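You operate a simulated robot arm through the tools that you are given. There is no shell and no other tool. Be economical: measure what you need, move in short steps, check, and stop when the job is done.

Carry out the task below with a simulated two-armed robot. There is one attempt and no reset: what you move stays moved.

Task
Open the catch drawer, fetch the 132 heater coil from the deck of the lift table and stand it in the inside of the catch drawer and shut the drawer again. Open the caps drawer, put the white cap on the deck of the lift table away in the inside of the caps drawer and shut the drawer again. Do these in any order. Set down upright: heater coil.
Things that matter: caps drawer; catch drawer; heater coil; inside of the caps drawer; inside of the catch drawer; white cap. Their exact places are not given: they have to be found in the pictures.

The check looks at the end state, three seconds after you hand in, the way a careful person would. Anything else that was tipped, shoved, dropped, spilled or broken makes it a failure. A push-on lid holds only when it is set on centred and level and pressed home; a screw cap is set on level and turned clockwise until tight.

Robot
Two 7-joint arms with two-finger parallel grippers on one trunk, on a base that drives. Base frame: it is fixed to the floor where the robot stands at the start and does not move with it; the origin is under the middle of the robot, x ahead of it, y to its left, z up. Readings come in mm, degrees, newtons and seconds.
The left shoulder is at the start at [60, 143, 826], the right one opposite. With the tool pointing down near the work surface each hand reaches from about 100 to 680 mm from the robot's upright axis, wherever it stands, measured 20 degrees to its own side. Places, roughly: caps drawer [-3900, -2600, 700]; catch drawer [800, 0, 600]; heater coil [-2250, -2000, 500]; inside of the caps drawer [-4100, -2700, 700]; inside of the catch drawer [800, 100, 600]; white cap [-2500, -2000, 500]. Payload 1.57 kg a hand.
The tool frame of a hand sits at the grasp point between the pads (the TCP): z along the fingers, y along the line on which they close. The tips reach 30 mm beyond it. The gripper opens to 110 mm. The fingers are 24 mm wide and 12 mm thick; the gripper's body (48 by 112 mm) begins 78 mm behind the TCP.
Orientation is told as [roll, pitch, yaw] about the base's x, y, z axes, in that order, counted from this pose: with the fingers straight down and closing along the base's y, the tool's x points along the base's -x, its y along +y and its z along -z.

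Tools
- The arms move only by the tool apply_moves. It takes "left_steps", "right_steps" or both (then of equal length, played together; a hand with none holds still); each is one flat list of numbers, 7 for each row, row after row: the shift along the tool's x, y, z in units of 40 mm (1.0 is 40 mm), then the turn, a rotation vector about the tool's x, y, z in units of 5 degrees (1.0 is 5 degrees), then the finger opening in mm, from 0 to 110. In form: [x, y, z, ax, ay, az, jaw, x, y, z, ax, ay, az, jaw, ...]. A call has 1 to 12 rows; each row shifts and turns the commanded pose from where the row before left it, along the tool's axes as they then stand. A call with a number of a shift or a turn outside -1 to 1 is refused whole. Rows are played at 5 a second. More than 50 mm and 8.6 degrees between two rows, or a gripper value outside its range, and nothing of the call is played. Where a pose cannot be reached the arm comes as near as it can. A force on the tool above 40 N (or 10 N above the force at the start of the call, whichever is more), or a blocked arm, ends the call early, and 0.2 s more pass. Each finger travels about 45 mm/s and halts on what it meets, pressing with about 34 N; the grip force reading is that of the motor and also rises with nothing between the fingers. The clock runs only during rows and for 0.2 s after the last one: add rows that do not move to give the fingers time. It gives the time, the measured TCP pose, the force on the tool (base axes), the opening and the grip force at its end, in the units of the frame above (readings bear some noise), with the torque about the TCP (base axes, N m) and any sound that the robot's microphone picked up, and new pictures: "pictures" is both (left out), scene, wrist or none (wrist: the cameras of the hands that moved).
- Cameras (640 x 400 px; columns grow to the right, rows downward): "scene" is now at [31.1, -10.2, 1427.1]; the picture's right is [-0.17, -0.98, 0.00], its down [-0.86, 0.15, -0.48] and it looks along [0.47, -0.08, -0.88] (base axes); focal length 270 px, centre (320, 200). "left" rides on the left gripper at [70, -16, -141] in its tool frame; the picture's right is [0.23, 0.97, 0.00], its down [-0.86, 0.20, -0.48] and it looks along [-0.47, 0.11, 0.88] (tool axes); focal length 222 px, centre (320, 200). "right" rides on the right gripper at [70, 16, -141] in its tool frame; the picture's right is [-0.23, 0.97, 0.00], its down [-0.86, -0.20, -0.48] and it looks along [-0.47, -0.11, 0.88] (tool axes); focal length 222 px, centre (320, 200).
- slide_trunk(by): slides the trunk up (or, below 0, down) by that many mm; the arms and the scene camera ride with it, the base frame stays. It gives what a move gives, with no picture.
- base_move(legs): drives the robot by 1 to 6 legs, each [ahead, left, turn to the left] in mm, mm and degrees, along the robot's own axes; the way and the turn of a leg run together, so that a leg with both is an arc; at most 1500 mm and 180 degrees a leg. The arms and the cameras ride along, it lands a little off, and it stops where it bumps. It gives what a move gives, and a new picture of the scene camera.
- aim_head(pan, tilt): turns the head with the scene camera to pan (to the left, within 86 degrees either way) and tilt (down, from -29 to 69), counted from straight ahead of the robot. It gives what a move gives, and a new picture of the scene camera.
- locate(camera, pixels): for up to 12 pixels [column, row] of the newest picture of that camera ("zoom" is the newest enlarged one), the place [x, y, z] in the base frame of the surface seen there, good to about 3 mm, but the place of the scene camera against the robot may be out by one fixed shift of up to 12 mm in any direction. No time passes.
- close_up(camera, box): a new picture of the part [left, top, right, bottom] of that camera's present view, enlarged. No time passes.
- sign_off(): hands the job in; it is judged then, once.

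Work in short steps. Measure before you move; look again where a grasp or a placing could have gone wrong, and mend it. You have 110 turns and 260 pictures in all, those below and enlarged ones among them. Open the grippers and draw the arms clear of the work before you hand the job in, unless the task says otherwise; then end with one line.

The tools are called after "Call:" by a JSON object that holds its "op" and its "data". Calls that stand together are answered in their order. apply_moves: Moves the arms, as the interface text tells. Its arguments: {"type":"object","properties":{"left_steps":{"type":"array","items":{"type":"number"}},"right_steps":{"type":"array","items":{"type":"number"}},"pictures":{"type":"string","enum":["both","scene","wrist","none"]}},"required":[]} The other tools are called the same way: slide_trunk (by) slides the trunk up or down; base_move (legs) drives the base; aim_head (pan, tilt) turns the head that bears the scene camera; locate (camera, pixels) gives the place of the surface under pixels of a picture; close_up (camera, box) takes an enlarged picture of a part of a camera's view; sign_off () hands the job in.

At the start:

```text
time_s: 0.0
left_position: [448.2, 108.4, 754.2]
left_tool_rot: [0.0, 0.0, 0.1]
left_force: [-0.1, 0.2, 0.1]
left_wrist_torque: [0.02, -0.01, -0.02]
left_width: 109.6
left_grip_force: 0.0
right_position: [550.3, -228.3, 788.5]
right_tool_rot: [0.0, 0.0, 0.0]
right_force: [0.3, -0.5, 0.8]
right_wrist_torque: [-0.01, 0.02, -0.01]
right_width: 110.1
right_grip_force: 0.1
trunk travel left (down, up): [-425.0, 165.0]
robot x, y, heading: [-0.1, 1.4, 0.3]
head pan, tilt: [-10.0, 61.4]
```

scene: 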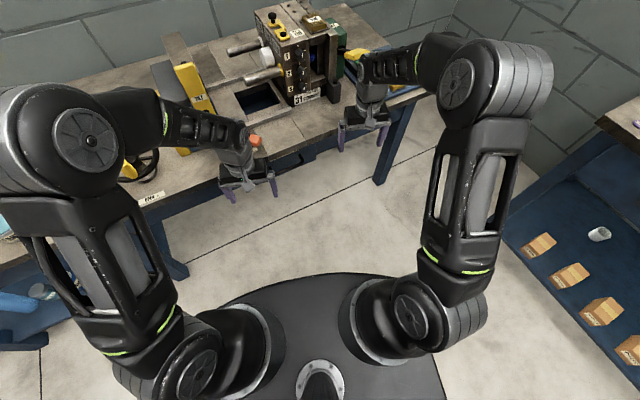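
right: 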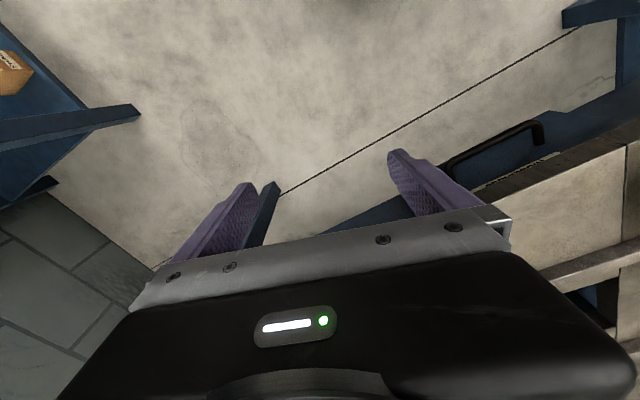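
left: 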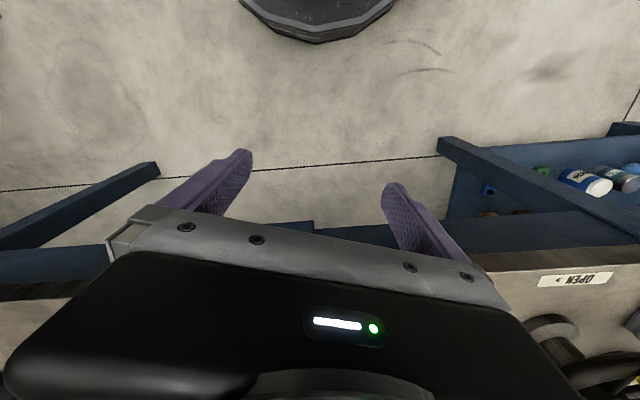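

The right wrist picture shows a drawer handle near (500,145) under the bench. I look at the bench with measurement of that handle.

Call:
{"op": "locate", "data": {"camera": "right", "pixels": [[455, 165], [495, 143], [540, 130], [545, 172], [360, 225], [600, 150]]}}

Call:
{"op": "close_up", "data": {"camera": "scene", "box": [120, 0, 440, 200]}}

Call:
{"op": "close_up", "data": {"camera": "left", "box": [320, 100, 640, 300]}}

```text
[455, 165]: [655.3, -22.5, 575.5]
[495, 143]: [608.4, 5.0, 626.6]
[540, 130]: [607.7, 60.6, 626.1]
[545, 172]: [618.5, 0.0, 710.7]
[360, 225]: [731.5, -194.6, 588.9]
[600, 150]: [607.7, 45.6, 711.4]
```

```text
2.00 times, centred on (280, 100) of scene
```

zoom: 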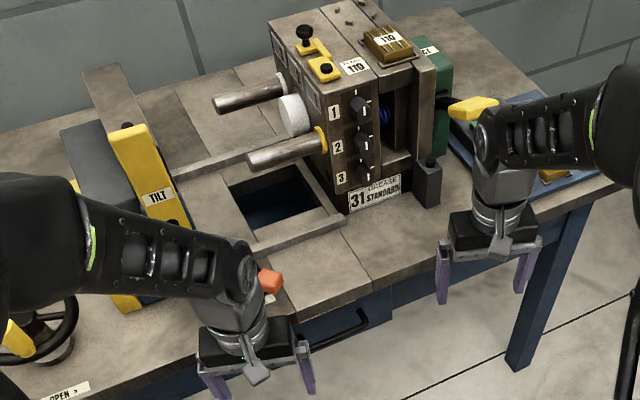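

```text
2.00 times, centred on (480, 200) of left
```

zoom: 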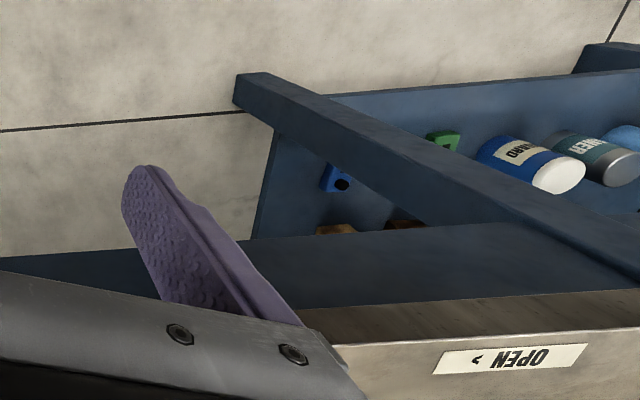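

The left arm hides the drawer and the orange block at zoom (268,282). I lift both hands away a little and look again.

Call:
{"op": "apply_moves", "data": {"left_steps": [0, 0.5, -1, 0, 0, 0, 110, 0.5, 1, -1, 0, 0, 0, 110, 0.5, 1, -1, 0, 0, 0, 110, 0.5, 1, -0.5, 0, 0, 0, 110, 0, 1, 0, 0, 0, 0, 110, 0, 1, 0, 0, 0, 0, 110], "pictures": "scene"}}

Call:
{"op": "close_up", "data": {"camera": "right", "box": [400, 60, 640, 210]}}

```text
refused: row 2 steps farther than a row can; nothing moved
```

```text
2.67 times, centred on (520, 135) of right
```

zoom: 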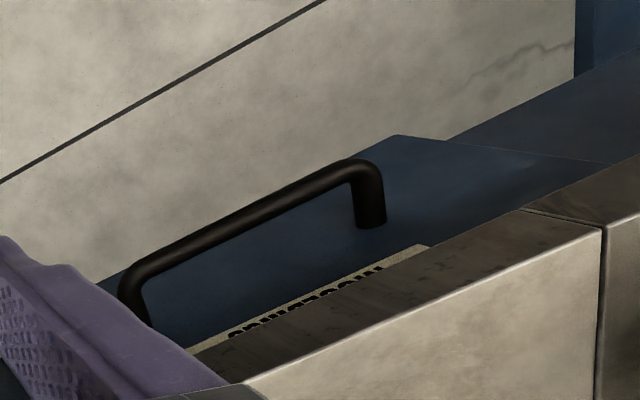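

The zoom shows the handle, from (125,290) to (370,180), with a label below the bench lip. I measure it, and move the left arm away.

Call:
{"op": "locate", "data": {"camera": "zoom", "pixels": [[130, 275], [240, 212], [350, 165], [372, 220], [310, 290], [140, 310], [245, 385], [600, 235], [395, 137]]}}

Call:
{"op": "apply_moves", "data": {"left_steps": [0, 0.5, -1, 0, 0, 0, 110, 0.5, 0.8, -0.8, 0, 0, 0, 110, 0.5, 0.8, -0.8, 0, 0, 0, 110, 0.5, 1, -0.5, 0, 0, 0, 110, 0, 1, 0, 0, 0, 0, 110, 0, 1, 0, 0, 0, 0, 110], "pictures": "scene"}}

```text
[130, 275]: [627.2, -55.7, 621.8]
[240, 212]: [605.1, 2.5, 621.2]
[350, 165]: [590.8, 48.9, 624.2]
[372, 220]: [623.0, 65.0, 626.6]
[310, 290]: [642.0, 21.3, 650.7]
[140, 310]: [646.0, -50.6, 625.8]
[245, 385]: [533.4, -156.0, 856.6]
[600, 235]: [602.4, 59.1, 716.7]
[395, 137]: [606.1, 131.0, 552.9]
```

```text
time_s: 1.4
left_position: [387.0, 313.4, 876.1]
left_tool_rot: [0.0, 0.0, 0.1]
left_force: [0.1, -0.6, 0.1]
left_wrist_torque: [0.02, -0.01, 0.03]
left_width: 110.0
left_grip_force: 0.1
right_position: [550.3, -228.0, 788.6]
right_tool_rot: [0.0, 0.1, -0.1]
right_force: [0.3, -0.3, -0.3]
right_wrist_torque: [0.0, 0.01, 0.02]
right_width: 110.0
right_grip_force: 0.0
trunk travel left (down, up): [-425.0, 165.0]
robot x, y, heading: [0.6, -3.3, 0.2]
head pan, tilt: [-10.0, 61.4]
```

scene: 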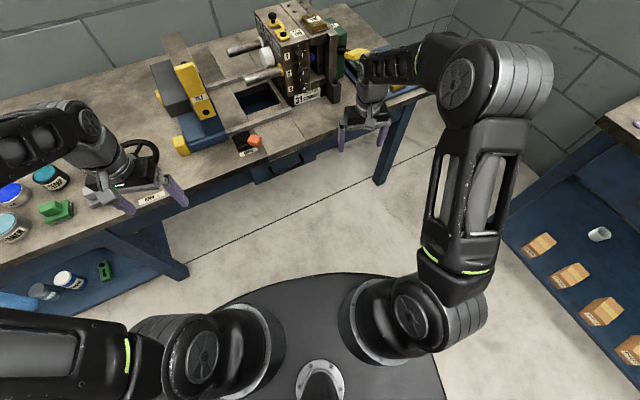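

The drawer handle is now visible at (280,170), with an orange thing at (253,140). I zoom in on it.

Call:
{"op": "close_up", "data": {"camera": "scene", "box": [140, 80, 340, 205]}}

Call:
{"op": "locate", "data": {"camera": "scene", "pixels": [[262, 97], [254, 140], [254, 181], [280, 172], [304, 162], [200, 200], [370, 120], [255, 166], [312, 150]]}}

```text
3.20 times, centred on (240, 142) of scene
```

zoom: 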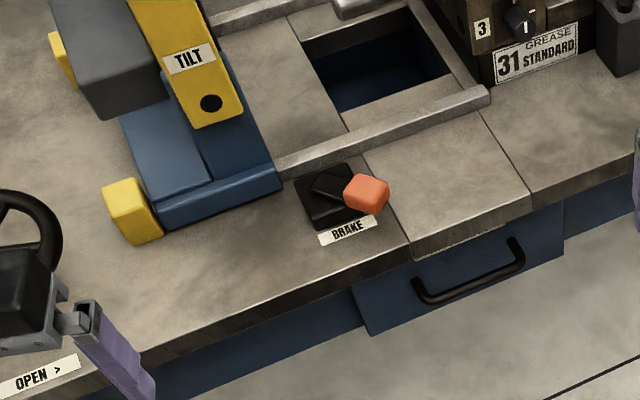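

```text
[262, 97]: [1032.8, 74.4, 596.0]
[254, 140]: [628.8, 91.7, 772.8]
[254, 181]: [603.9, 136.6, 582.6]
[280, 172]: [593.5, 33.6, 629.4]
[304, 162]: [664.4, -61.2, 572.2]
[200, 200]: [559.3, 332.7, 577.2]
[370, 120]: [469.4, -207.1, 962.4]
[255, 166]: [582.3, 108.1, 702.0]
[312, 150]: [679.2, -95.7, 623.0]
```

The bench is turned about 17.5° to the left: front edge from (604,137) to (679,-96), handle middle about (608,-3,625). I back off a little, shift right and turn square to the bench.

Call:
{"op": "base_move", "data": {"legs": [[-100, -110, 0], [0, 0, 17.3]]}}

Call:
{"op": "apply_moves", "data": {"right_steps": [0.5, 0, 0, 0, 0, 1, 110, 0.5, 0, 0, 0, 0, 1, 110, 0, 0, 0, 0, 0, 1, 110, 0, 0, 0, 0, 0, 1, 110, 0, 0, 0, 0, 0, 1, 110, 0, 0, 0, 0, 0, 1, 110, 0, 0, 0, 0, 0, 1, 110, 0, 0, 0, 0, 0, 1, 110, 0, 0, 0, 0, 0, 1, 110, 0, 0, 0, 0, 0, 1, 110, 0, 0, 0, 0, 0, 1, 110, 0, 0, 0, 0, 0, 1, 110], "pictures": "none"}}

Call:
{"op": "apply_moves", "data": {"right_steps": [0, 0, 0, 0, 0, 1, 110, 0, 0, 0, 0, 0, 1, 110, 0, 0, 0, 0, 0, 1, 110, 0, 0, 0, 0, 0, 1, 110, 0, 0, 0, 0, 0, 1, 110, 0, 0, 0, 0, 0, 1, 110, 0, 0, 0, -1, 0, 0, 110, 0, 0, 0, -1, 0, 0, 110, 0, 0, 0, -1, 0, 0, 110, 0, 0, 0, -1, 0, 0, 110, 0, 0, 0, -1, 0, 0, 110, 0, 0, 0, -1, 0, 0, 110], "pictures": "scene"}}

```text
time_s: 3.7
left_position: [179.1, 303.3, 876.0]
left_tool_rot: [0.0, 0.0, 17.2]
left_force: [0.0, -0.1, 0.4]
left_wrist_torque: [0.01, 0.04, 0.01]
left_width: 109.7
left_grip_force: 0.0
right_position: [492.3, -164.9, 788.0]
right_tool_rot: [0.0, -0.1, 17.3]
right_force: [0.3, -0.1, 0.4]
right_wrist_torque: [0.02, 0.0, 0.04]
right_width: 110.0
right_grip_force: 0.2
trunk travel left (down, up): [-425.0, 165.0]
robot x, y, heading: [-102.2, -112.7, 17.4]
head pan, tilt: [-10.0, 61.4]
```

scene: 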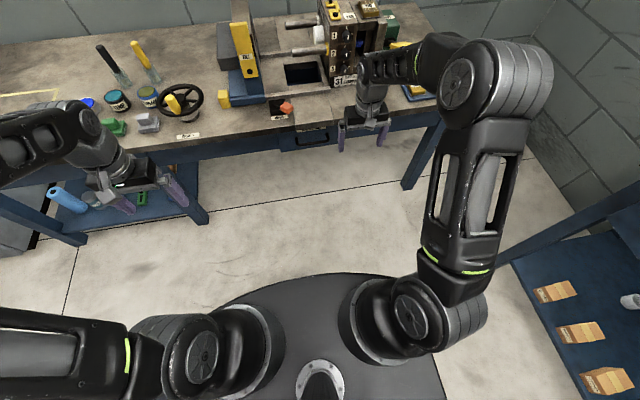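

```text
time_s: 6.3
left_position: [178.6, 304.4, 876.7]
left_tool_rot: [0.0, 0.0, 17.3]
left_force: [0.5, 0.3, -0.2]
left_wrist_torque: [-0.02, 0.01, 0.01]
left_width: 110.0
left_grip_force: 0.0
right_position: [454.0, -175.2, 789.1]
right_tool_rot: [0.0, 0.0, -42.9]
right_force: [0.1, -0.2, 0.1]
right_wrist_torque: [0.01, -0.02, -0.03]
right_width: 110.2
right_grip_force: 0.2
trunk travel left (down, up): [-425.0, 165.0]
robot x, y, heading: [-105.3, -109.9, 17.2]
head pan, tilt: [-10.0, 61.4]
```

```text
time_s: 8.9
left_position: [177.3, 304.5, 877.5]
left_tool_rot: [0.0, 0.0, 17.2]
left_force: [1.2, 0.2, -0.4]
left_wrist_torque: [0.0, 0.02, 0.0]
left_width: 109.9
left_grip_force: 0.0
right_position: [454.0, -174.7, 789.3]
right_tool_rot: [30.1, 0.0, -72.8]
right_force: [-0.2, -1.4, -0.7]
right_wrist_torque: [-0.01, -0.01, -0.01]
right_width: 109.8
right_grip_force: 0.0
trunk travel left (down, up): [-425.0, 165.0]
robot x, y, heading: [-100.7, -109.3, 17.0]
head pan, tilt: [-10.0, 61.4]
```

scene: 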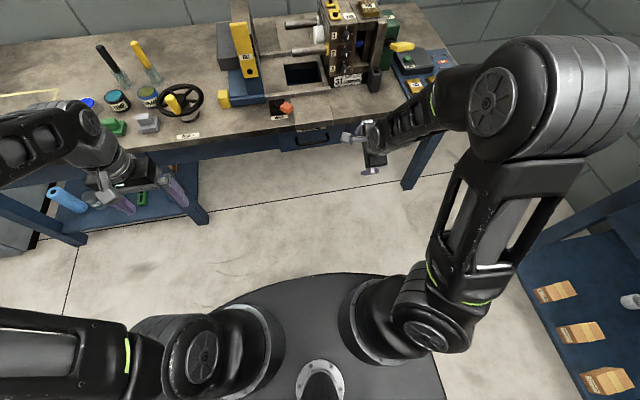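

The hand turns well. I finish the raise to about 75° with 60 mm opening and shift in front of the handle.

Call:
{"op": "apply_moves", "data": {"right_steps": [0, 0, 0, -1, 0, 0, 100, 0, 0, 0, -1, 0, 0, 90, 0, 0, 0, -1, 0, 0, 80, 0, 0, 0, -1, 0, 0, 70, 0, 0, 0, -1, 0, 0, 60, 0, 0, 0, -1, 0, 0, 60, 0, 0, 0, -1, 0, 0, 60, 0, 0, 0, -1, 0, 0, 60, 0, 0, 0, -1, 0, 0, 60, 0.8, -0.8, 0, 0, 0, 0, 60, 0.8, -0.8, 0, 0, 0, 0, 60, 0.8, -0.8, 0, 0, 0, 0, 60], "pictures": "wrist"}}

```text
time_s: 11.5
left_position: [177.8, 305.6, 876.7]
left_tool_rot: [0.0, 0.0, 17.2]
left_force: [0.0, 0.6, 0.5]
left_wrist_torque: [-0.06, -0.03, -0.02]
left_width: 110.2
left_grip_force: 0.1
right_position: [410.3, -87.1, 692.9]
right_tool_rot: [75.2, -0.2, -72.8]
right_force: [-0.5, 0.0, -1.2]
right_wrist_torque: [-0.02, 0.01, -0.02]
right_width: 59.9
right_grip_force: 0.0
right hand out of reach, approached as far as the arm can: row 6, 7
trunk travel left (down, up): [-425.0, 165.0]
robot x, y, heading: [-98.3, -106.5, 17.2]
head pan, tilt: [-10.0, 61.4]
```

right: 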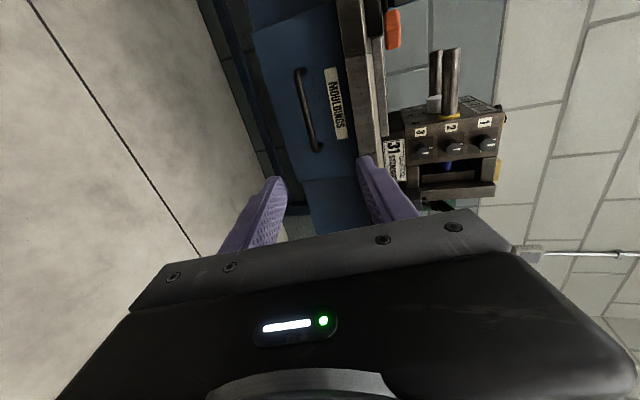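

The wrist view shows the handle clearly at (308,110), drawer label "MOULDINGS". I measure the bar.

Call:
{"op": "locate", "data": {"camera": "right", "pixels": [[299, 75], [304, 100], [309, 125], [316, 148], [285, 110], [330, 140], [347, 110], [320, 20], [312, 180]]}}

Call:
{"op": "close_up", "data": {"camera": "right", "box": [240, 0, 400, 200]}}

```text
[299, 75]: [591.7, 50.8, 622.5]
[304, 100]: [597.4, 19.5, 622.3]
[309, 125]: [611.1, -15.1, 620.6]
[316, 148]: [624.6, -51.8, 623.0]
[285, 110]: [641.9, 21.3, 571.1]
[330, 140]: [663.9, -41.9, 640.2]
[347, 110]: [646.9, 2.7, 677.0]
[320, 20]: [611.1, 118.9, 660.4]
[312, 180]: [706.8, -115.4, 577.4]
```

```text
2.00 times, centred on (320, 100) of right
```

zoom: 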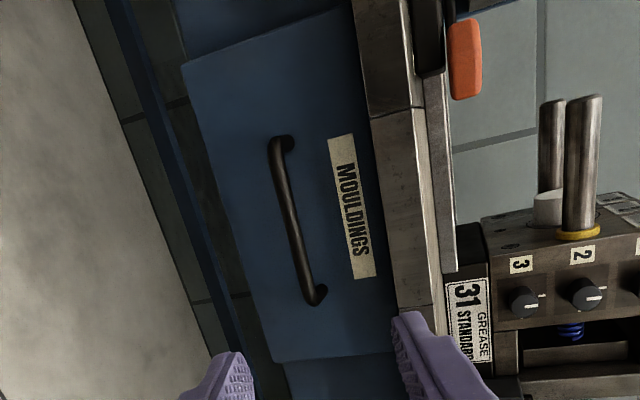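

Bar centre (608,0,622). I advance 223 mm along the fingers in short rows and close on it.

Call:
{"op": "apply_moves", "data": {"right_steps": [0.59, -0.32, 1, 0, 0, 0, 60, 0, 0, 1, 0, 0, 0, 60, 0, 0, 1, 0, 0, 0, 60, 0, 0, 1, 0, 0, 0, 60, 0, 0, 0.8, 0, 0, 0, 60, 0, 0, 0.7, 0, 0, 0, 60, 0, 0, 0, 0, 0, 0, 60], "pictures": "wrist"}}

```text
time_s: 13.1
left_position: [178.2, 303.5, 876.1]
left_tool_rot: [0.0, 0.0, 17.2]
left_force: [-1.1, -0.5, 0.4]
left_wrist_torque: [-0.01, -0.03, 0.05]
left_width: 109.8
left_grip_force: 0.1
right_position: [602.2, -4.1, 623.8]
right_tool_rot: [74.9, 0.0, -72.8]
right_force: [-0.6, 0.6, -0.8]
right_wrist_torque: [-0.02, 0.01, 0.04]
right_width: 60.0
right_grip_force: 0.0
trunk travel left (down, up): [-425.0, 165.0]
robot x, y, heading: [-103.4, -111.7, 17.4]
head pan, tilt: [-10.0, 61.4]
```

right: 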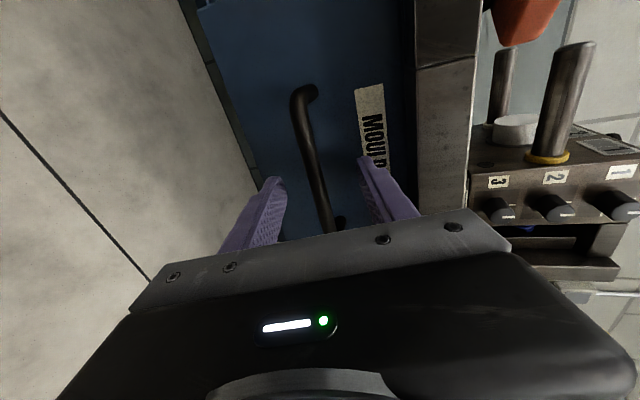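

The bar runs between the fingers at (320,180). I close and pull back slowly, square to the bench.

Call:
{"op": "apply_moves", "data": {"right_steps": [0, 0, 0, 0, 0, 0, 30, 0, 0, 0, 0, 0, 0, 5, 0, 0, 0, 0, 0, 0, 0, 0, 0, 0, 0, 0, 0, 0, 0, 0, 0, 0, 0, 0, 0, 0, 0, 0, 0, 0, 0, 0], "pictures": "wrist"}}

Call:
{"op": "apply_moves", "data": {"right_steps": [0, -0.13, -0.48, 0, 0, 0, 0, 0, -0.13, -0.48, 0, 0, 0, 0, 0, -0.13, -0.48, 0, 0, 0, 0, 0, -0.13, -0.48, 0, 0, 0, 0], "pictures": "none"}}

```text
time_s: 14.5
left_position: [180.4, 303.8, 875.8]
left_tool_rot: [0.0, 0.0, 17.2]
left_force: [0.2, -0.9, 0.4]
left_wrist_torque: [0.0, 0.0, -0.01]
left_width: 110.0
left_grip_force: 0.2
right_position: [601.7, -4.0, 623.0]
right_tool_rot: [74.8, 0.0, -72.8]
right_force: [-3.1, -1.4, -7.8]
right_wrist_torque: [-0.14, 0.07, -0.06]
right_width: 11.9
right_grip_force: 29.1
trunk travel left (down, up): [-425.0, 165.0]
robot x, y, heading: [-100.2, -112.0, 17.0]
head pan, tilt: [-10.0, 61.4]
```

right: 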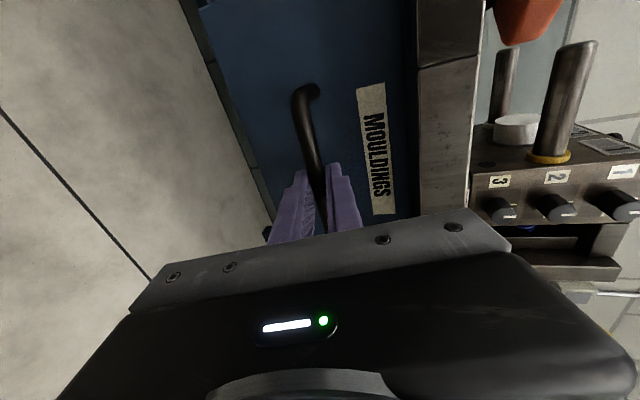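

```text
time_s: 15.5
left_position: [179.9, 303.2, 874.6]
left_tool_rot: [-0.1, 0.0, 17.0]
left_force: [0.1, -0.7, 0.5]
left_wrist_torque: [0.03, -0.03, -0.02]
left_width: 110.0
left_grip_force: 0.1
right_position: [526.6, -29.6, 623.7]
right_tool_rot: [74.9, -0.1, -72.9]
right_force: [3.4, -5.9, -8.6]
right_wrist_torque: [0.02, 0.16, 0.66]
right_width: 11.7
right_grip_force: 29.3
trunk travel left (down, up): [-425.0, 165.0]
robot x, y, heading: [-99.9, -106.8, 17.3]
head pan, tilt: [-10.0, 61.4]
```

It slides: 80 mm out with little force. I pull on 160 mm more.

Call:
{"op": "apply_moves", "data": {"right_steps": [0, -0.13, -0.48, 0, 0, 0, 0, 0, -0.13, -0.48, 0, 0, 0, 0, 0, -0.13, -0.48, 0, 0, 0, 0, 0, -0.13, -0.48, 0, 0, 0, 0, 0, -0.13, -0.48, 0, 0, 0, 0, 0, -0.13, -0.48, 0, 0, 0, 0, 0, -0.13, -0.48, 0, 0, 0, 0, 0, -0.13, -0.48, 0, 0, 0, 0], "pictures": "both"}}

```text
time_s: 17.3
left_position: [179.3, 303.0, 878.2]
left_tool_rot: [0.2, 0.0, 17.0]
left_force: [0.3, 0.2, -0.3]
left_wrist_torque: [0.03, 0.0, 0.0]
left_width: 110.1
left_grip_force: 0.1
right_position: [375.3, -78.0, 623.6]
right_tool_rot: [75.0, -0.1, -73.1]
right_force: [6.4, -23.5, -6.2]
right_wrist_torque: [-0.15, 0.06, -0.21]
right_width: 11.8
right_grip_force: 29.1
trunk travel left (down, up): [-425.0, 165.0]
robot x, y, heading: [-99.6, -107.7, 17.0]
head pan, tilt: [-10.0, 61.4]
```

scene: 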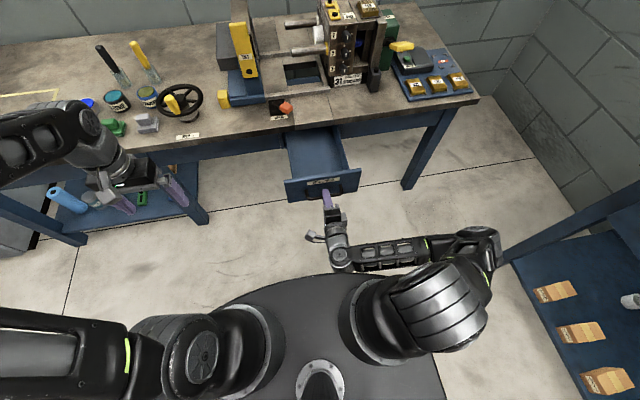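
right: 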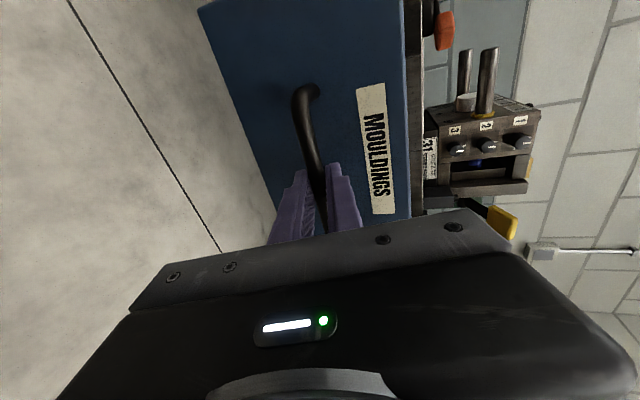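

The drawer is open 240 mm and empty. I open the fingers, drive back to get clear, and measure the drawer interior.

Call:
{"op": "apply_moves", "data": {"right_steps": [0, 0, 0, 0, 0, 0, 20, 0, 0, 0, 0, 0, 0, 40, 0, 0, 0, 0, 0, 0, 60, 0, 0, 0, 0, 0, 0, 60], "pictures": "none"}}

Call:
{"op": "base_move", "data": {"legs": [[-250, 0, 0]]}}

Call:
{"op": "close_up", "data": {"camera": "scene", "box": [220, 40, 420, 165]}}

```text
time_s: 18.3
left_position: [178.8, 304.5, 875.9]
left_tool_rot: [-0.1, 0.1, 17.2]
left_force: [0.1, -0.3, 0.8]
left_wrist_torque: [0.04, 0.01, 0.01]
left_width: 109.9
left_grip_force: 0.1
right_position: [373.6, -75.0, 623.2]
right_tool_rot: [74.9, 0.0, -72.8]
right_force: [0.0, 0.5, -0.1]
right_wrist_torque: [-0.03, 0.0, 0.02]
right_width: 59.9
right_grip_force: 0.1
trunk travel left (down, up): [-425.0, 165.0]
robot x, y, heading: [-98.0, -106.1, 17.4]
head pan, tilt: [-10.0, 61.4]
```

```text
time_s: 20.2
left_position: [-60.8, 231.2, 876.5]
left_tool_rot: [-0.1, 0.0, 17.1]
left_force: [0.3, -0.1, 0.1]
left_wrist_torque: [0.0, -0.02, 0.0]
left_width: 109.6
left_grip_force: 0.2
right_position: [135.2, -149.2, 623.3]
right_tool_rot: [75.0, 0.1, -73.0]
right_force: [-0.4, -0.3, 0.0]
right_wrist_torque: [-0.01, -0.01, 0.0]
right_width: 59.9
right_grip_force: 0.1
trunk travel left (down, up): [-425.0, 165.0]
robot x, y, heading: [-341.0, -183.7, 17.1]
head pan, tilt: [-10.0, 61.4]
```

scene: 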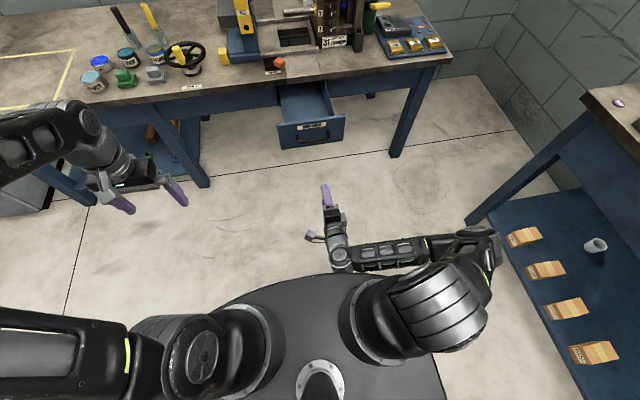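

```text
3.20 times, centred on (320, 102) of scene
```

zoom: 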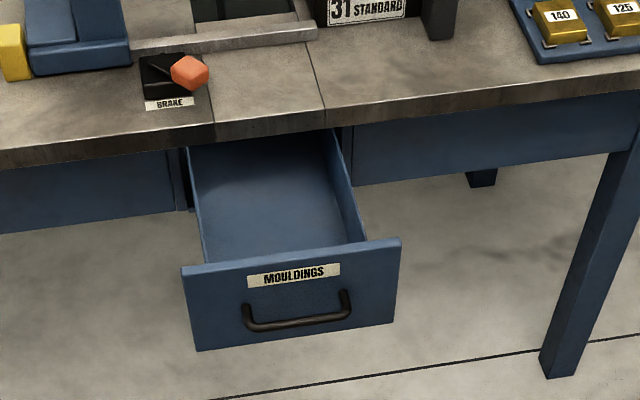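

I measure the drawer floor and front rim.

Call:
{"op": "locate", "data": {"camera": "zoom", "pixels": [[190, 270], [395, 245], [210, 250], [285, 255], [350, 238], [230, 190], [310, 180], [320, 150], [200, 160]]}}

Call:
{"op": "aim_head", "data": {"pan": -86, "tilt": 25}}

```text
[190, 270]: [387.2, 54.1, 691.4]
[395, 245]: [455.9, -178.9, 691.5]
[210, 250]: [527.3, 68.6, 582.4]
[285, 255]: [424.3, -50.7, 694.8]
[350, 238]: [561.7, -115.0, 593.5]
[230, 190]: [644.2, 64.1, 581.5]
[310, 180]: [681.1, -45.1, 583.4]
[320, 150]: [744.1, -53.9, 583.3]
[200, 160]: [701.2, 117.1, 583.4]
```

```text
time_s: 21.6
left_position: [-59.5, 229.7, 877.1]
left_tool_rot: [0.0, 0.0, 17.1]
left_force: [0.4, 0.3, -0.3]
left_wrist_torque: [-0.04, 0.0, 0.02]
left_width: 110.1
left_grip_force: 0.1
right_position: [135.9, -149.8, 624.2]
right_tool_rot: [74.9, 0.0, -72.9]
right_force: [-0.3, 0.4, 0.4]
right_wrist_torque: [0.0, 0.01, 0.02]
right_width: 59.9
right_grip_force: 0.1
trunk travel left (down, up): [-425.0, 165.0]
robot x, y, heading: [-339.5, -186.5, 17.1]
head pan, tilt: [-85.9, 25.0]
```

scene: 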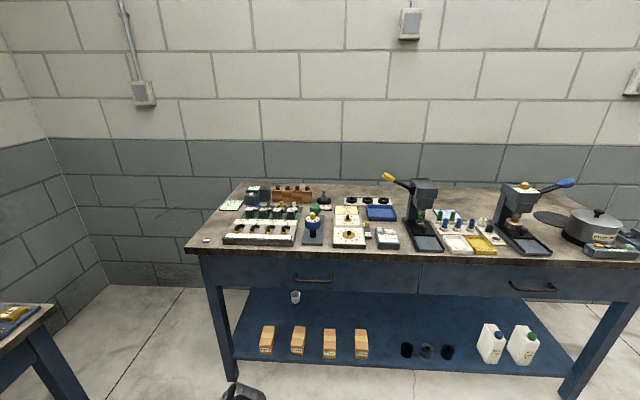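

The drawer floor is at z≈583, rim 691. Now I measure the second bench on the right and then turn towards the lift table.

Call:
{"op": "locate", "data": {"camera": "scene", "pixels": [[188, 250], [640, 262], [240, 390], [5, 350], [310, 230], [500, 330]]}}

Call:
{"op": "base_move", "data": {"legs": [[-200, 0, 0], [0, 0, -90]]}}

```text
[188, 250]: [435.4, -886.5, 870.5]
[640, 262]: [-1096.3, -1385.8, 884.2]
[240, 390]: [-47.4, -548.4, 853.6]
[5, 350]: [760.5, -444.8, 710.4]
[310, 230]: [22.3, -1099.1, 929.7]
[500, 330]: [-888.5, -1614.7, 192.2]
```

```text
time_s: 27.1
left_position: [-118.0, -522.3, 875.9]
left_tool_rot: [0.0, -0.1, -73.1]
left_force: [-0.6, -0.5, 0.3]
left_wrist_torque: [-0.02, 0.01, 0.02]
left_width: 109.9
left_grip_force: 0.0
right_position: [-499.1, -717.5, 624.0]
right_tool_rot: [75.0, 0.1, -163.1]
right_force: [-0.2, 0.1, -0.1]
right_wrist_torque: [-0.01, -0.02, 0.02]
right_width: 60.1
right_grip_force: 0.0
trunk travel left (down, up): [-425.0, 165.0]
robot x, y, heading: [-528.8, -241.4, -73.4]
head pan, tilt: [-85.9, 25.0]
```

scene: 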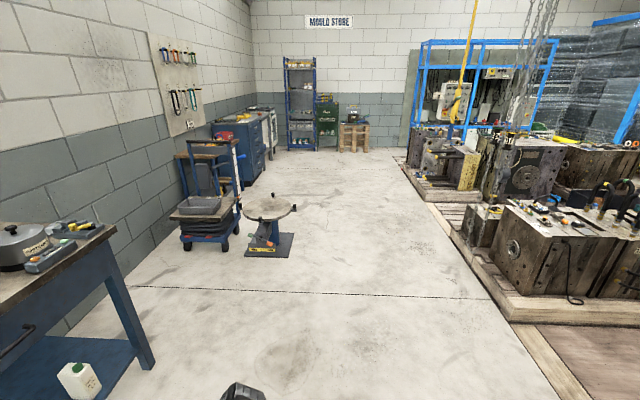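

The lift table cart is at (205,205); caps drawer is probably in the blue cabinet at (240,140). I zoom in and measure.

Call:
{"op": "close_up", "data": {"camera": "scene", "box": [150, 80, 350, 270]}}

Call:
{"op": "locate", "data": {"camera": "scene", "pixels": [[200, 205], [190, 240], [235, 230], [265, 207], [265, 245], [240, 150], [270, 140], [105, 235], [325, 140], [150, 365], [500, 310]]}}

```text
2.11 times, centred on (250, 175) of scene
```

zoom: 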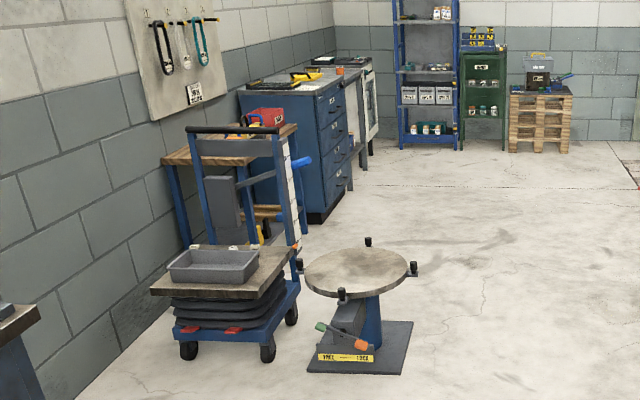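

```text
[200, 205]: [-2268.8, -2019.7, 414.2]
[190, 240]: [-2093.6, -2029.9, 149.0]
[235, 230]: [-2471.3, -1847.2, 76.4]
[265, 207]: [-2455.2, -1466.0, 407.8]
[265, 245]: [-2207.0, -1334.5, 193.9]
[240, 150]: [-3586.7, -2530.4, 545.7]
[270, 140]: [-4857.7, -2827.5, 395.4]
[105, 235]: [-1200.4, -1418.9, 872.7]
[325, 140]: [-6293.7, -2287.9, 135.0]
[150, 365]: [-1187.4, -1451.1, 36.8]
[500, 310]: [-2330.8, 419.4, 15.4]
```

The turntable stands at (-2450,-1460), the deck at about z=410, cabinet at (-3590,-2530). I turn along the aisle and drive 3 m past the turntable, keeping right.

Call:
{"op": "aim_head", "data": {"pan": 0, "tilt": 25}}

Call:
{"op": "base_move", "data": {"legs": [[0, 0, -90], [1400, -200, 0]]}}

```text
time_s: 28.7
left_position: [-117.5, -522.1, 876.1]
left_tool_rot: [0.0, 0.0, -73.0]
left_force: [0.0, 0.5, 0.0]
left_wrist_torque: [0.02, 0.0, -0.02]
left_width: 109.9
left_grip_force: 0.0
right_position: [-498.6, -716.2, 623.0]
right_tool_rot: [75.0, -0.1, -163.2]
right_force: [0.8, 0.8, -0.1]
right_wrist_torque: [-0.01, -0.01, 0.03]
right_width: 59.9
right_grip_force: 0.1
trunk travel left (down, up): [-425.0, 165.0]
robot x, y, heading: [-530.4, -241.0, -73.2]
head pan, tilt: [0.0, 25.0]
```

scene: 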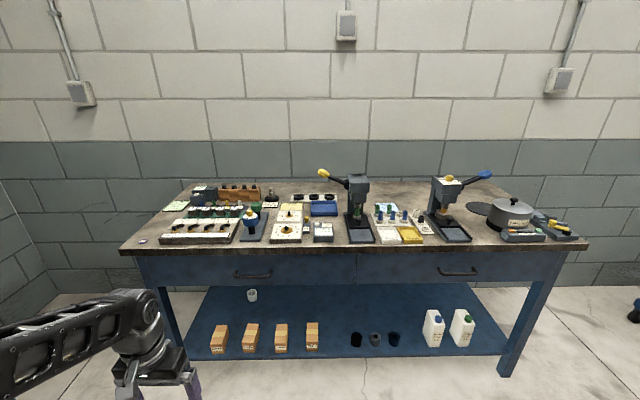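

```text
time_s: 39.6
left_position: [-2210.5, -890.8, 876.1]
left_tool_rot: [0.0, 0.0, -162.4]
left_force: [-0.2, -0.7, -0.7]
left_wrist_torque: [0.01, 0.0, -0.01]
left_width: 110.0
left_grip_force: 0.0
right_position: [-2409.4, -514.3, 624.4]
right_tool_rot: [75.0, -0.1, 107.5]
right_force: [0.2, -0.1, -0.4]
right_wrist_torque: [0.0, -0.03, 0.01]
right_width: 60.0
right_grip_force: 0.0
trunk travel left (down, up): [-425.0, 165.0]
robot x, y, heading: [-1932.3, -476.9, -162.7]
head pan, tilt: [0.0, 25.0]
```

scene: 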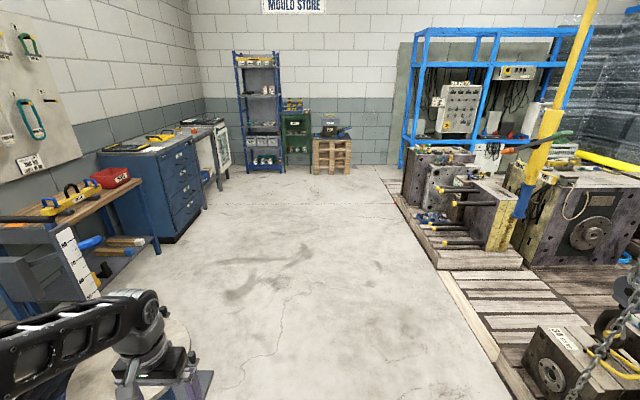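

The cabinet with four drawers is at (180,190). I zoom on it.

Call:
{"op": "close_up", "data": {"camera": "scene", "box": [90, 100, 250, 250]}}

Call:
{"op": "locate", "data": {"camera": "scene", "pixels": [[184, 158], [185, 173], [188, 190], [190, 212], [170, 205], [203, 200], [160, 155], [193, 137], [175, 243], [210, 150]]}}

```text
2.67 times, centred on (170, 175) of scene
```

zoom: 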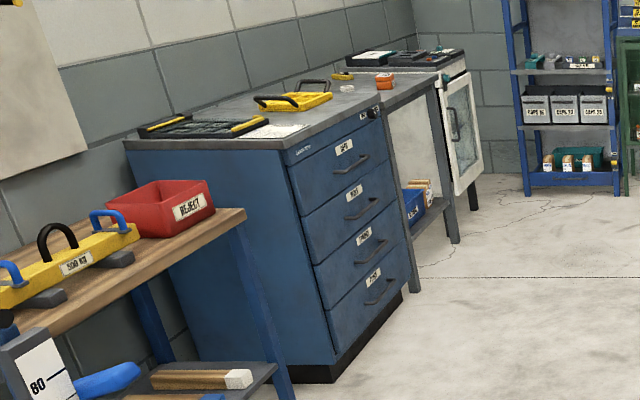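

```text
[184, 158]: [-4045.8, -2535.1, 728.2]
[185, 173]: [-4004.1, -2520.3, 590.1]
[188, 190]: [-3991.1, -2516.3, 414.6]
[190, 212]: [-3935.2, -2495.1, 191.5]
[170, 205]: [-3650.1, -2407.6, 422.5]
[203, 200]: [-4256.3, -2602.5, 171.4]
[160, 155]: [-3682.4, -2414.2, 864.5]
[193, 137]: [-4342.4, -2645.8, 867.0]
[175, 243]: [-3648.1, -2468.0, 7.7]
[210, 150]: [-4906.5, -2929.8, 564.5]
```

Top drawer handle is around (-4000,-2520,728). I drive along the aisle in front of it, then turn left to face the cabinet.

Call:
{"op": "base_move", "data": {"legs": [[1480, 0, 0], [980, 300, 0], [0, 0, 90]]}}

Call:
{"op": "aim_head", "data": {"pan": -5, "tilt": 40}}

```text
time_s: 55.7
left_position: [-3787.8, -1783.4, 875.5]
left_tool_rot: [0.0, 0.0, -72.4]
left_force: [0.5, 0.2, -0.3]
left_wrist_torque: [0.05, 0.0, -0.01]
left_width: 110.0
left_grip_force: 0.1
right_position: [-4165.4, -1981.6, 623.1]
right_tool_rot: [74.9, 0.0, -162.4]
right_force: [0.2, 0.3, 0.1]
right_wrist_torque: [0.02, -0.03, -0.01]
right_width: 60.1
right_grip_force: 0.0
trunk travel left (down, up): [-425.0, 165.0]
robot x, y, heading: [-4206.1, -1506.8, -72.2]
head pan, tilt: [0.0, 25.0]
```

scene: 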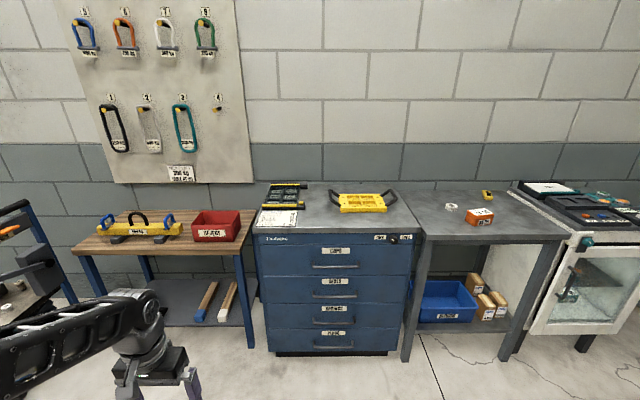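

```text
time_s: 56.4
left_position: [-3787.3, -1782.4, 877.0]
left_tool_rot: [0.0, 0.1, -72.5]
left_force: [1.0, 0.5, -0.8]
left_wrist_torque: [0.0, 0.01, -0.02]
left_width: 110.1
left_grip_force: 0.1
right_position: [-4165.1, -1981.3, 623.4]
right_tool_rot: [75.0, -0.1, -162.5]
right_force: [0.5, 0.2, -0.5]
right_wrist_torque: [-0.03, 0.03, 0.03]
right_width: 60.1
right_grip_force: 0.1
trunk travel left (down, up): [-425.0, 165.0]
robot x, y, heading: [-4202.4, -1506.8, -72.4]
head pan, tilt: [-5.0, 40.0]
```

scene: 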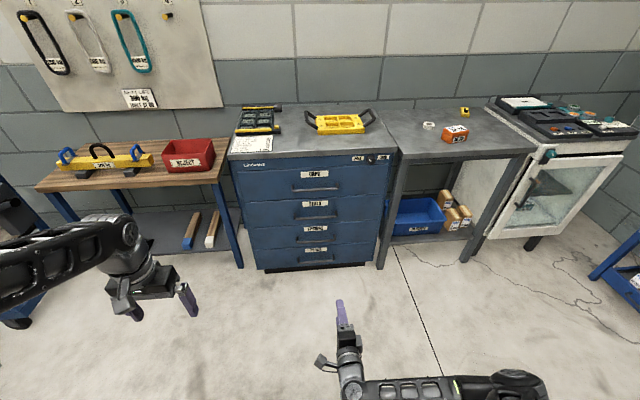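

I zoom on the cabinet labels and the black knob at (372,158), and measure handles.

Call:
{"op": "close_up", "data": {"camera": "scene", "box": [225, 130, 405, 243]}}

Call:
{"op": "close_up", "data": {"camera": "scene", "box": [340, 140, 404, 180]}}

Call:
{"op": "locate", "data": {"camera": "scene", "pixels": [[293, 188], [315, 189], [336, 188], [318, 217], [372, 158], [315, 180], [240, 180], [390, 180], [300, 155]]}}

```text
3.54 times, centred on (315, 186) of scene
```

zoom: 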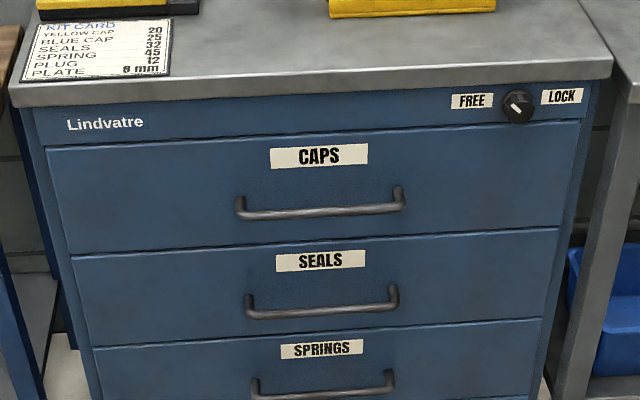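

```text
10.00 times, centred on (372, 160) of scene
```

zoom: 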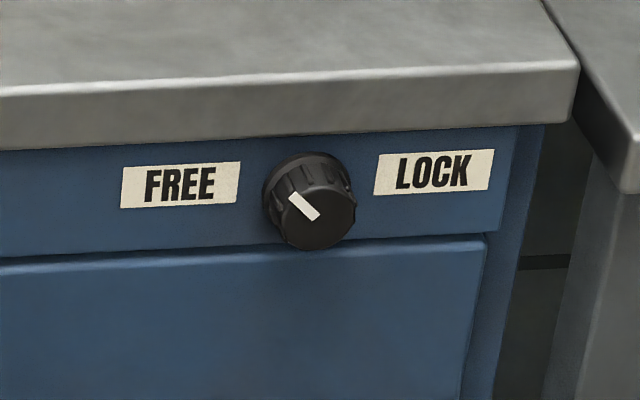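

```text
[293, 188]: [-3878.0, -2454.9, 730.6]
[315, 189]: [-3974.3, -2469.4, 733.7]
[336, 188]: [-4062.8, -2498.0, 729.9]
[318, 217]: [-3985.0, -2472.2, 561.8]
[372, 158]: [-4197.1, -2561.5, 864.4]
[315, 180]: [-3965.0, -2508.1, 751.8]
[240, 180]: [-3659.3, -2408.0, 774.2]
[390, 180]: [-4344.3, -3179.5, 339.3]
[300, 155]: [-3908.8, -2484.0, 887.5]
```

The caps drawer is the top one, knob at FREE, handle middle about (-3972,-2470,731). I drive 270 mm closer and bring the right hand in front of it.

Call:
{"op": "base_move", "data": {"legs": [[270, 0, 0]]}}

Call:
{"op": "apply_moves", "data": {"right_steps": [0.18, 0.84, 0.55, 0, 0, 0, 60, 0.18, 0.84, 0.55, 0, 0, 0, 60, 0.18, 0.84, 0.55, 0, 0, 0, 60, 0.18, 0.84, 0.55, 0, 0, 0, 60, 0.18, 0.84, 0.55, 0, 0, 0, 60], "pictures": "wrist"}}

```text
time_s: 58.3
left_position: [-3708.6, -2043.0, 877.3]
left_tool_rot: [-0.1, 0.0, -72.6]
left_force: [-1.0, -0.2, 0.5]
left_wrist_torque: [0.01, 0.0, -0.03]
left_width: 110.1
left_grip_force: 0.1
right_position: [-4084.7, -2238.4, 623.3]
right_tool_rot: [74.9, 0.0, -162.6]
right_force: [0.1, 0.5, 0.8]
right_wrist_torque: [-0.01, 0.0, 0.01]
right_width: 60.0
right_grip_force: 0.0
trunk travel left (down, up): [-425.0, 165.0]
robot x, y, heading: [-4120.8, -1760.8, -72.6]
head pan, tilt: [-5.0, 40.0]
```

scene: 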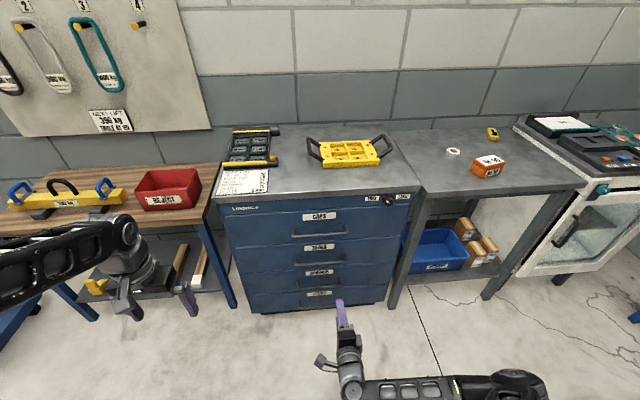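

```text
time_s: 59.5
left_position: [-3706.8, -2041.0, 875.9]
left_tool_rot: [0.0, 0.0, -72.6]
left_force: [0.0, 1.0, -0.6]
left_wrist_torque: [0.01, 0.01, 0.02]
left_width: 110.1
left_grip_force: 0.1
right_position: [-4005.5, -2371.3, 758.0]
right_tool_rot: [75.0, 0.0, -162.5]
right_force: [0.7, 0.4, -0.2]
right_wrist_torque: [0.02, -0.02, -0.02]
right_width: 60.0
right_grip_force: 0.1
trunk travel left (down, up): [-425.0, 165.0]
robot x, y, heading: [-4120.1, -1764.3, -72.6]
head pan, tilt: [-5.0, 40.0]
```

right: 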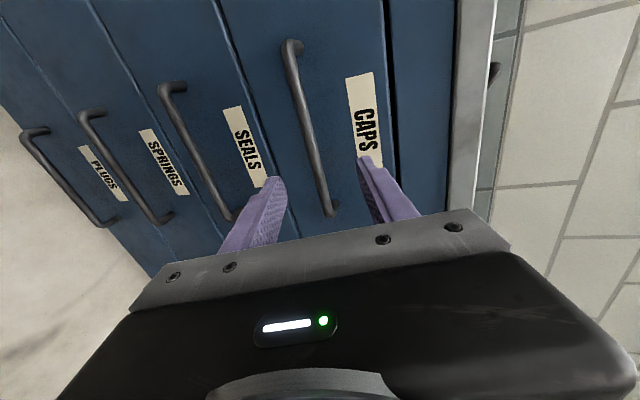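

Call:
{"op": "locate", "data": {"camera": "right", "pixels": [[288, 50], [301, 95], [312, 140], [325, 200], [355, 100], [340, 120]]}}

```text
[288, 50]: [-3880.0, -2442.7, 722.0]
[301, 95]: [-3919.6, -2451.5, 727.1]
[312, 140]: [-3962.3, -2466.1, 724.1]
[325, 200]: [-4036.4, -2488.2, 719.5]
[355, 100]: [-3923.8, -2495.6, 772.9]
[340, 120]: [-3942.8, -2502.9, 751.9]
```

The bar middle is at (-3970,-2468,723). I note this before advancing 105 mm and closing, then pull.

Call:
{"op": "apply_moves", "data": {"right_steps": [0.1, -0.17, 0.8, 0, 0, 0, 60, 0, 0, 0.8, 0, 0, 0, 60, 0, 0, 0.6, 0, 0, 0, 60, 0, 0, 0.43, 0, 0, 0, 60, 0, 0, 0, 0, 0, 0, 60, 0, 0, 0, 0, 0, 0, 30, 0, 0, 0, 0, 0, 0, 5, 0, 0, 0, 0, 0, 0, 0, 0, 0, 0, 0, 0, 0, 0, 0, 0, 0, 0, 0, 0, 0], "pictures": "wrist"}}

```text
time_s: 61.7
left_position: [-3706.5, -2042.4, 876.8]
left_tool_rot: [0.1, -0.1, -72.6]
left_force: [0.2, 0.1, 0.2]
left_wrist_torque: [0.0, 0.01, -0.02]
left_width: 110.1
left_grip_force: 0.1
right_position: [-3972.9, -2465.8, 722.4]
right_tool_rot: [74.9, 0.0, -162.6]
right_force: [-0.9, 1.8, -5.2]
right_wrist_torque: [-0.05, 0.37, -0.05]
right_width: 13.6
right_grip_force: 29.9
trunk travel left (down, up): [-425.0, 165.0]
robot x, y, heading: [-4124.7, -1767.7, -72.6]
head pan, tilt: [-5.0, 40.0]
```

right: 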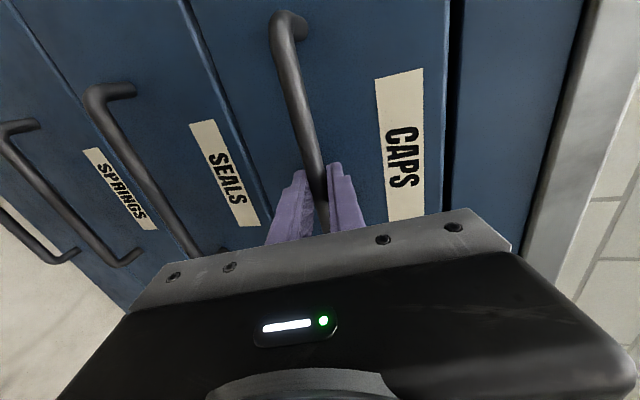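

Gripped (13.6 mm). Pull 240 mm straight out in 20 mm steps.

Call:
{"op": "apply_moves", "data": {"right_steps": [0, -0.13, -0.48, 0, 0, 0, 0, 0, -0.13, -0.48, 0, 0, 0, 0, 0, -0.13, -0.48, 0, 0, 0, 0, 0, -0.13, -0.48, 0, 0, 0, 0, 0, -0.13, -0.48, 0, 0, 0, 0, 0, -0.13, -0.48, 0, 0, 0, 0, 0, -0.13, -0.48, 0, 0, 0, 0, 0, -0.13, -0.48, 0, 0, 0, 0, 0, -0.13, -0.48, 0, 0, 0, 0, 0, -0.13, -0.48, 0, 0, 0, 0, 0, -0.13, -0.48, 0, 0, 0, 0, 0, -0.13, -0.48, 0, 0, 0, 0], "pictures": "scene"}}

```text
time_s: 64.3
left_position: [-3707.0, -2041.1, 876.9]
left_tool_rot: [0.1, -0.1, -72.5]
left_force: [-0.6, 0.3, -0.7]
left_wrist_torque: [-0.02, -0.02, -0.01]
left_width: 110.2
left_grip_force: 0.0
right_position: [-4041.9, -2251.7, 722.0]
right_tool_rot: [74.9, -0.4, -162.7]
right_force: [4.4, 0.0, -7.9]
right_wrist_torque: [0.08, 0.03, -0.92]
right_width: 13.7
right_grip_force: 30.4
trunk travel left (down, up): [-425.0, 165.0]
robot x, y, heading: [-4121.5, -1768.4, -72.6]
head pan, tilt: [-5.0, 40.0]
stopped in row 12 (right hand): the force on the tool passed its limit (the readings are from after the stop); the commanded pose is now the measured one
```

scene: 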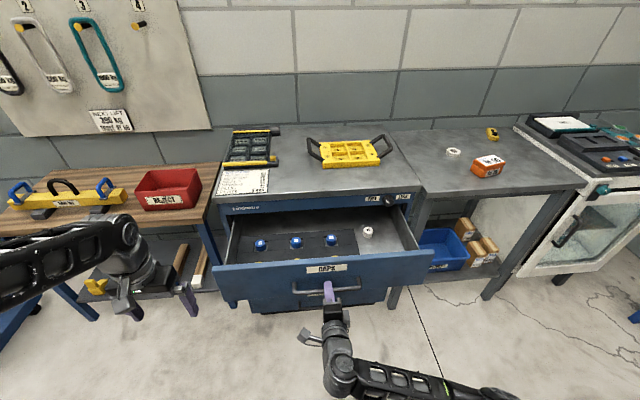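

The drawer is at its stop (225 mm). It holds blue caps on an insert and a white one at (367,232). I zoom to see it.

Call:
{"op": "close_up", "data": {"camera": "scene", "box": [210, 190, 440, 310]}}

Call:
{"op": "locate", "data": {"camera": "scene", "pixels": [[368, 232], [368, 242], [350, 250], [385, 245], [390, 225], [400, 245], [295, 245], [328, 240], [345, 265], [310, 265]]}}

Call:
{"op": "apply_moves", "data": {"right_steps": [0, 0, 0, 0, 0, 0, 20, 0, 0, 0, 0, 0, 0, 40, 0, 0, 0, 0, 0, 0, 60, 0, 0, 0, 0, 0, 0, 60], "pictures": "none"}}

```text
2.78 times, centred on (325, 250) of scene
```

zoom: 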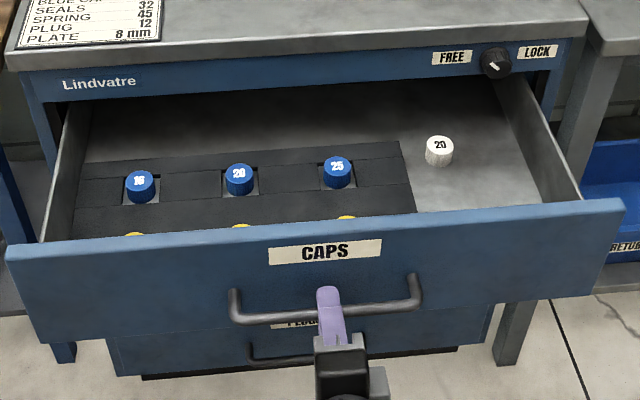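

```text
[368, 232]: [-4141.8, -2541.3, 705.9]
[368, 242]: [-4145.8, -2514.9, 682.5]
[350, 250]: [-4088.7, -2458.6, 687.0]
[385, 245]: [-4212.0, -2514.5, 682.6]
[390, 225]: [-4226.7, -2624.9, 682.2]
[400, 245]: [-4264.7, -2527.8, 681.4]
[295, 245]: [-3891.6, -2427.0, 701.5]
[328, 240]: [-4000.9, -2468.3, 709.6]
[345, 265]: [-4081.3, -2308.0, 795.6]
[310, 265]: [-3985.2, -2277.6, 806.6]
```

```text
time_s: 65.3
left_position: [-3707.3, -2041.7, 877.2]
left_tool_rot: [0.0, 0.0, -72.5]
left_force: [-0.5, -0.1, -1.1]
left_wrist_torque: [-0.02, 0.03, 0.01]
left_width: 110.1
left_grip_force: 0.2
right_position: [-4043.0, -2252.5, 722.1]
right_tool_rot: [75.1, -0.4, -162.8]
right_force: [0.1, 0.1, -0.3]
right_wrist_torque: [0.02, 0.01, 0.02]
right_width: 59.8
right_grip_force: 0.0
trunk travel left (down, up): [-425.0, 165.0]
robot x, y, heading: [-4125.3, -1761.8, -72.7]
head pan, tilt: [-5.0, 40.0]
```

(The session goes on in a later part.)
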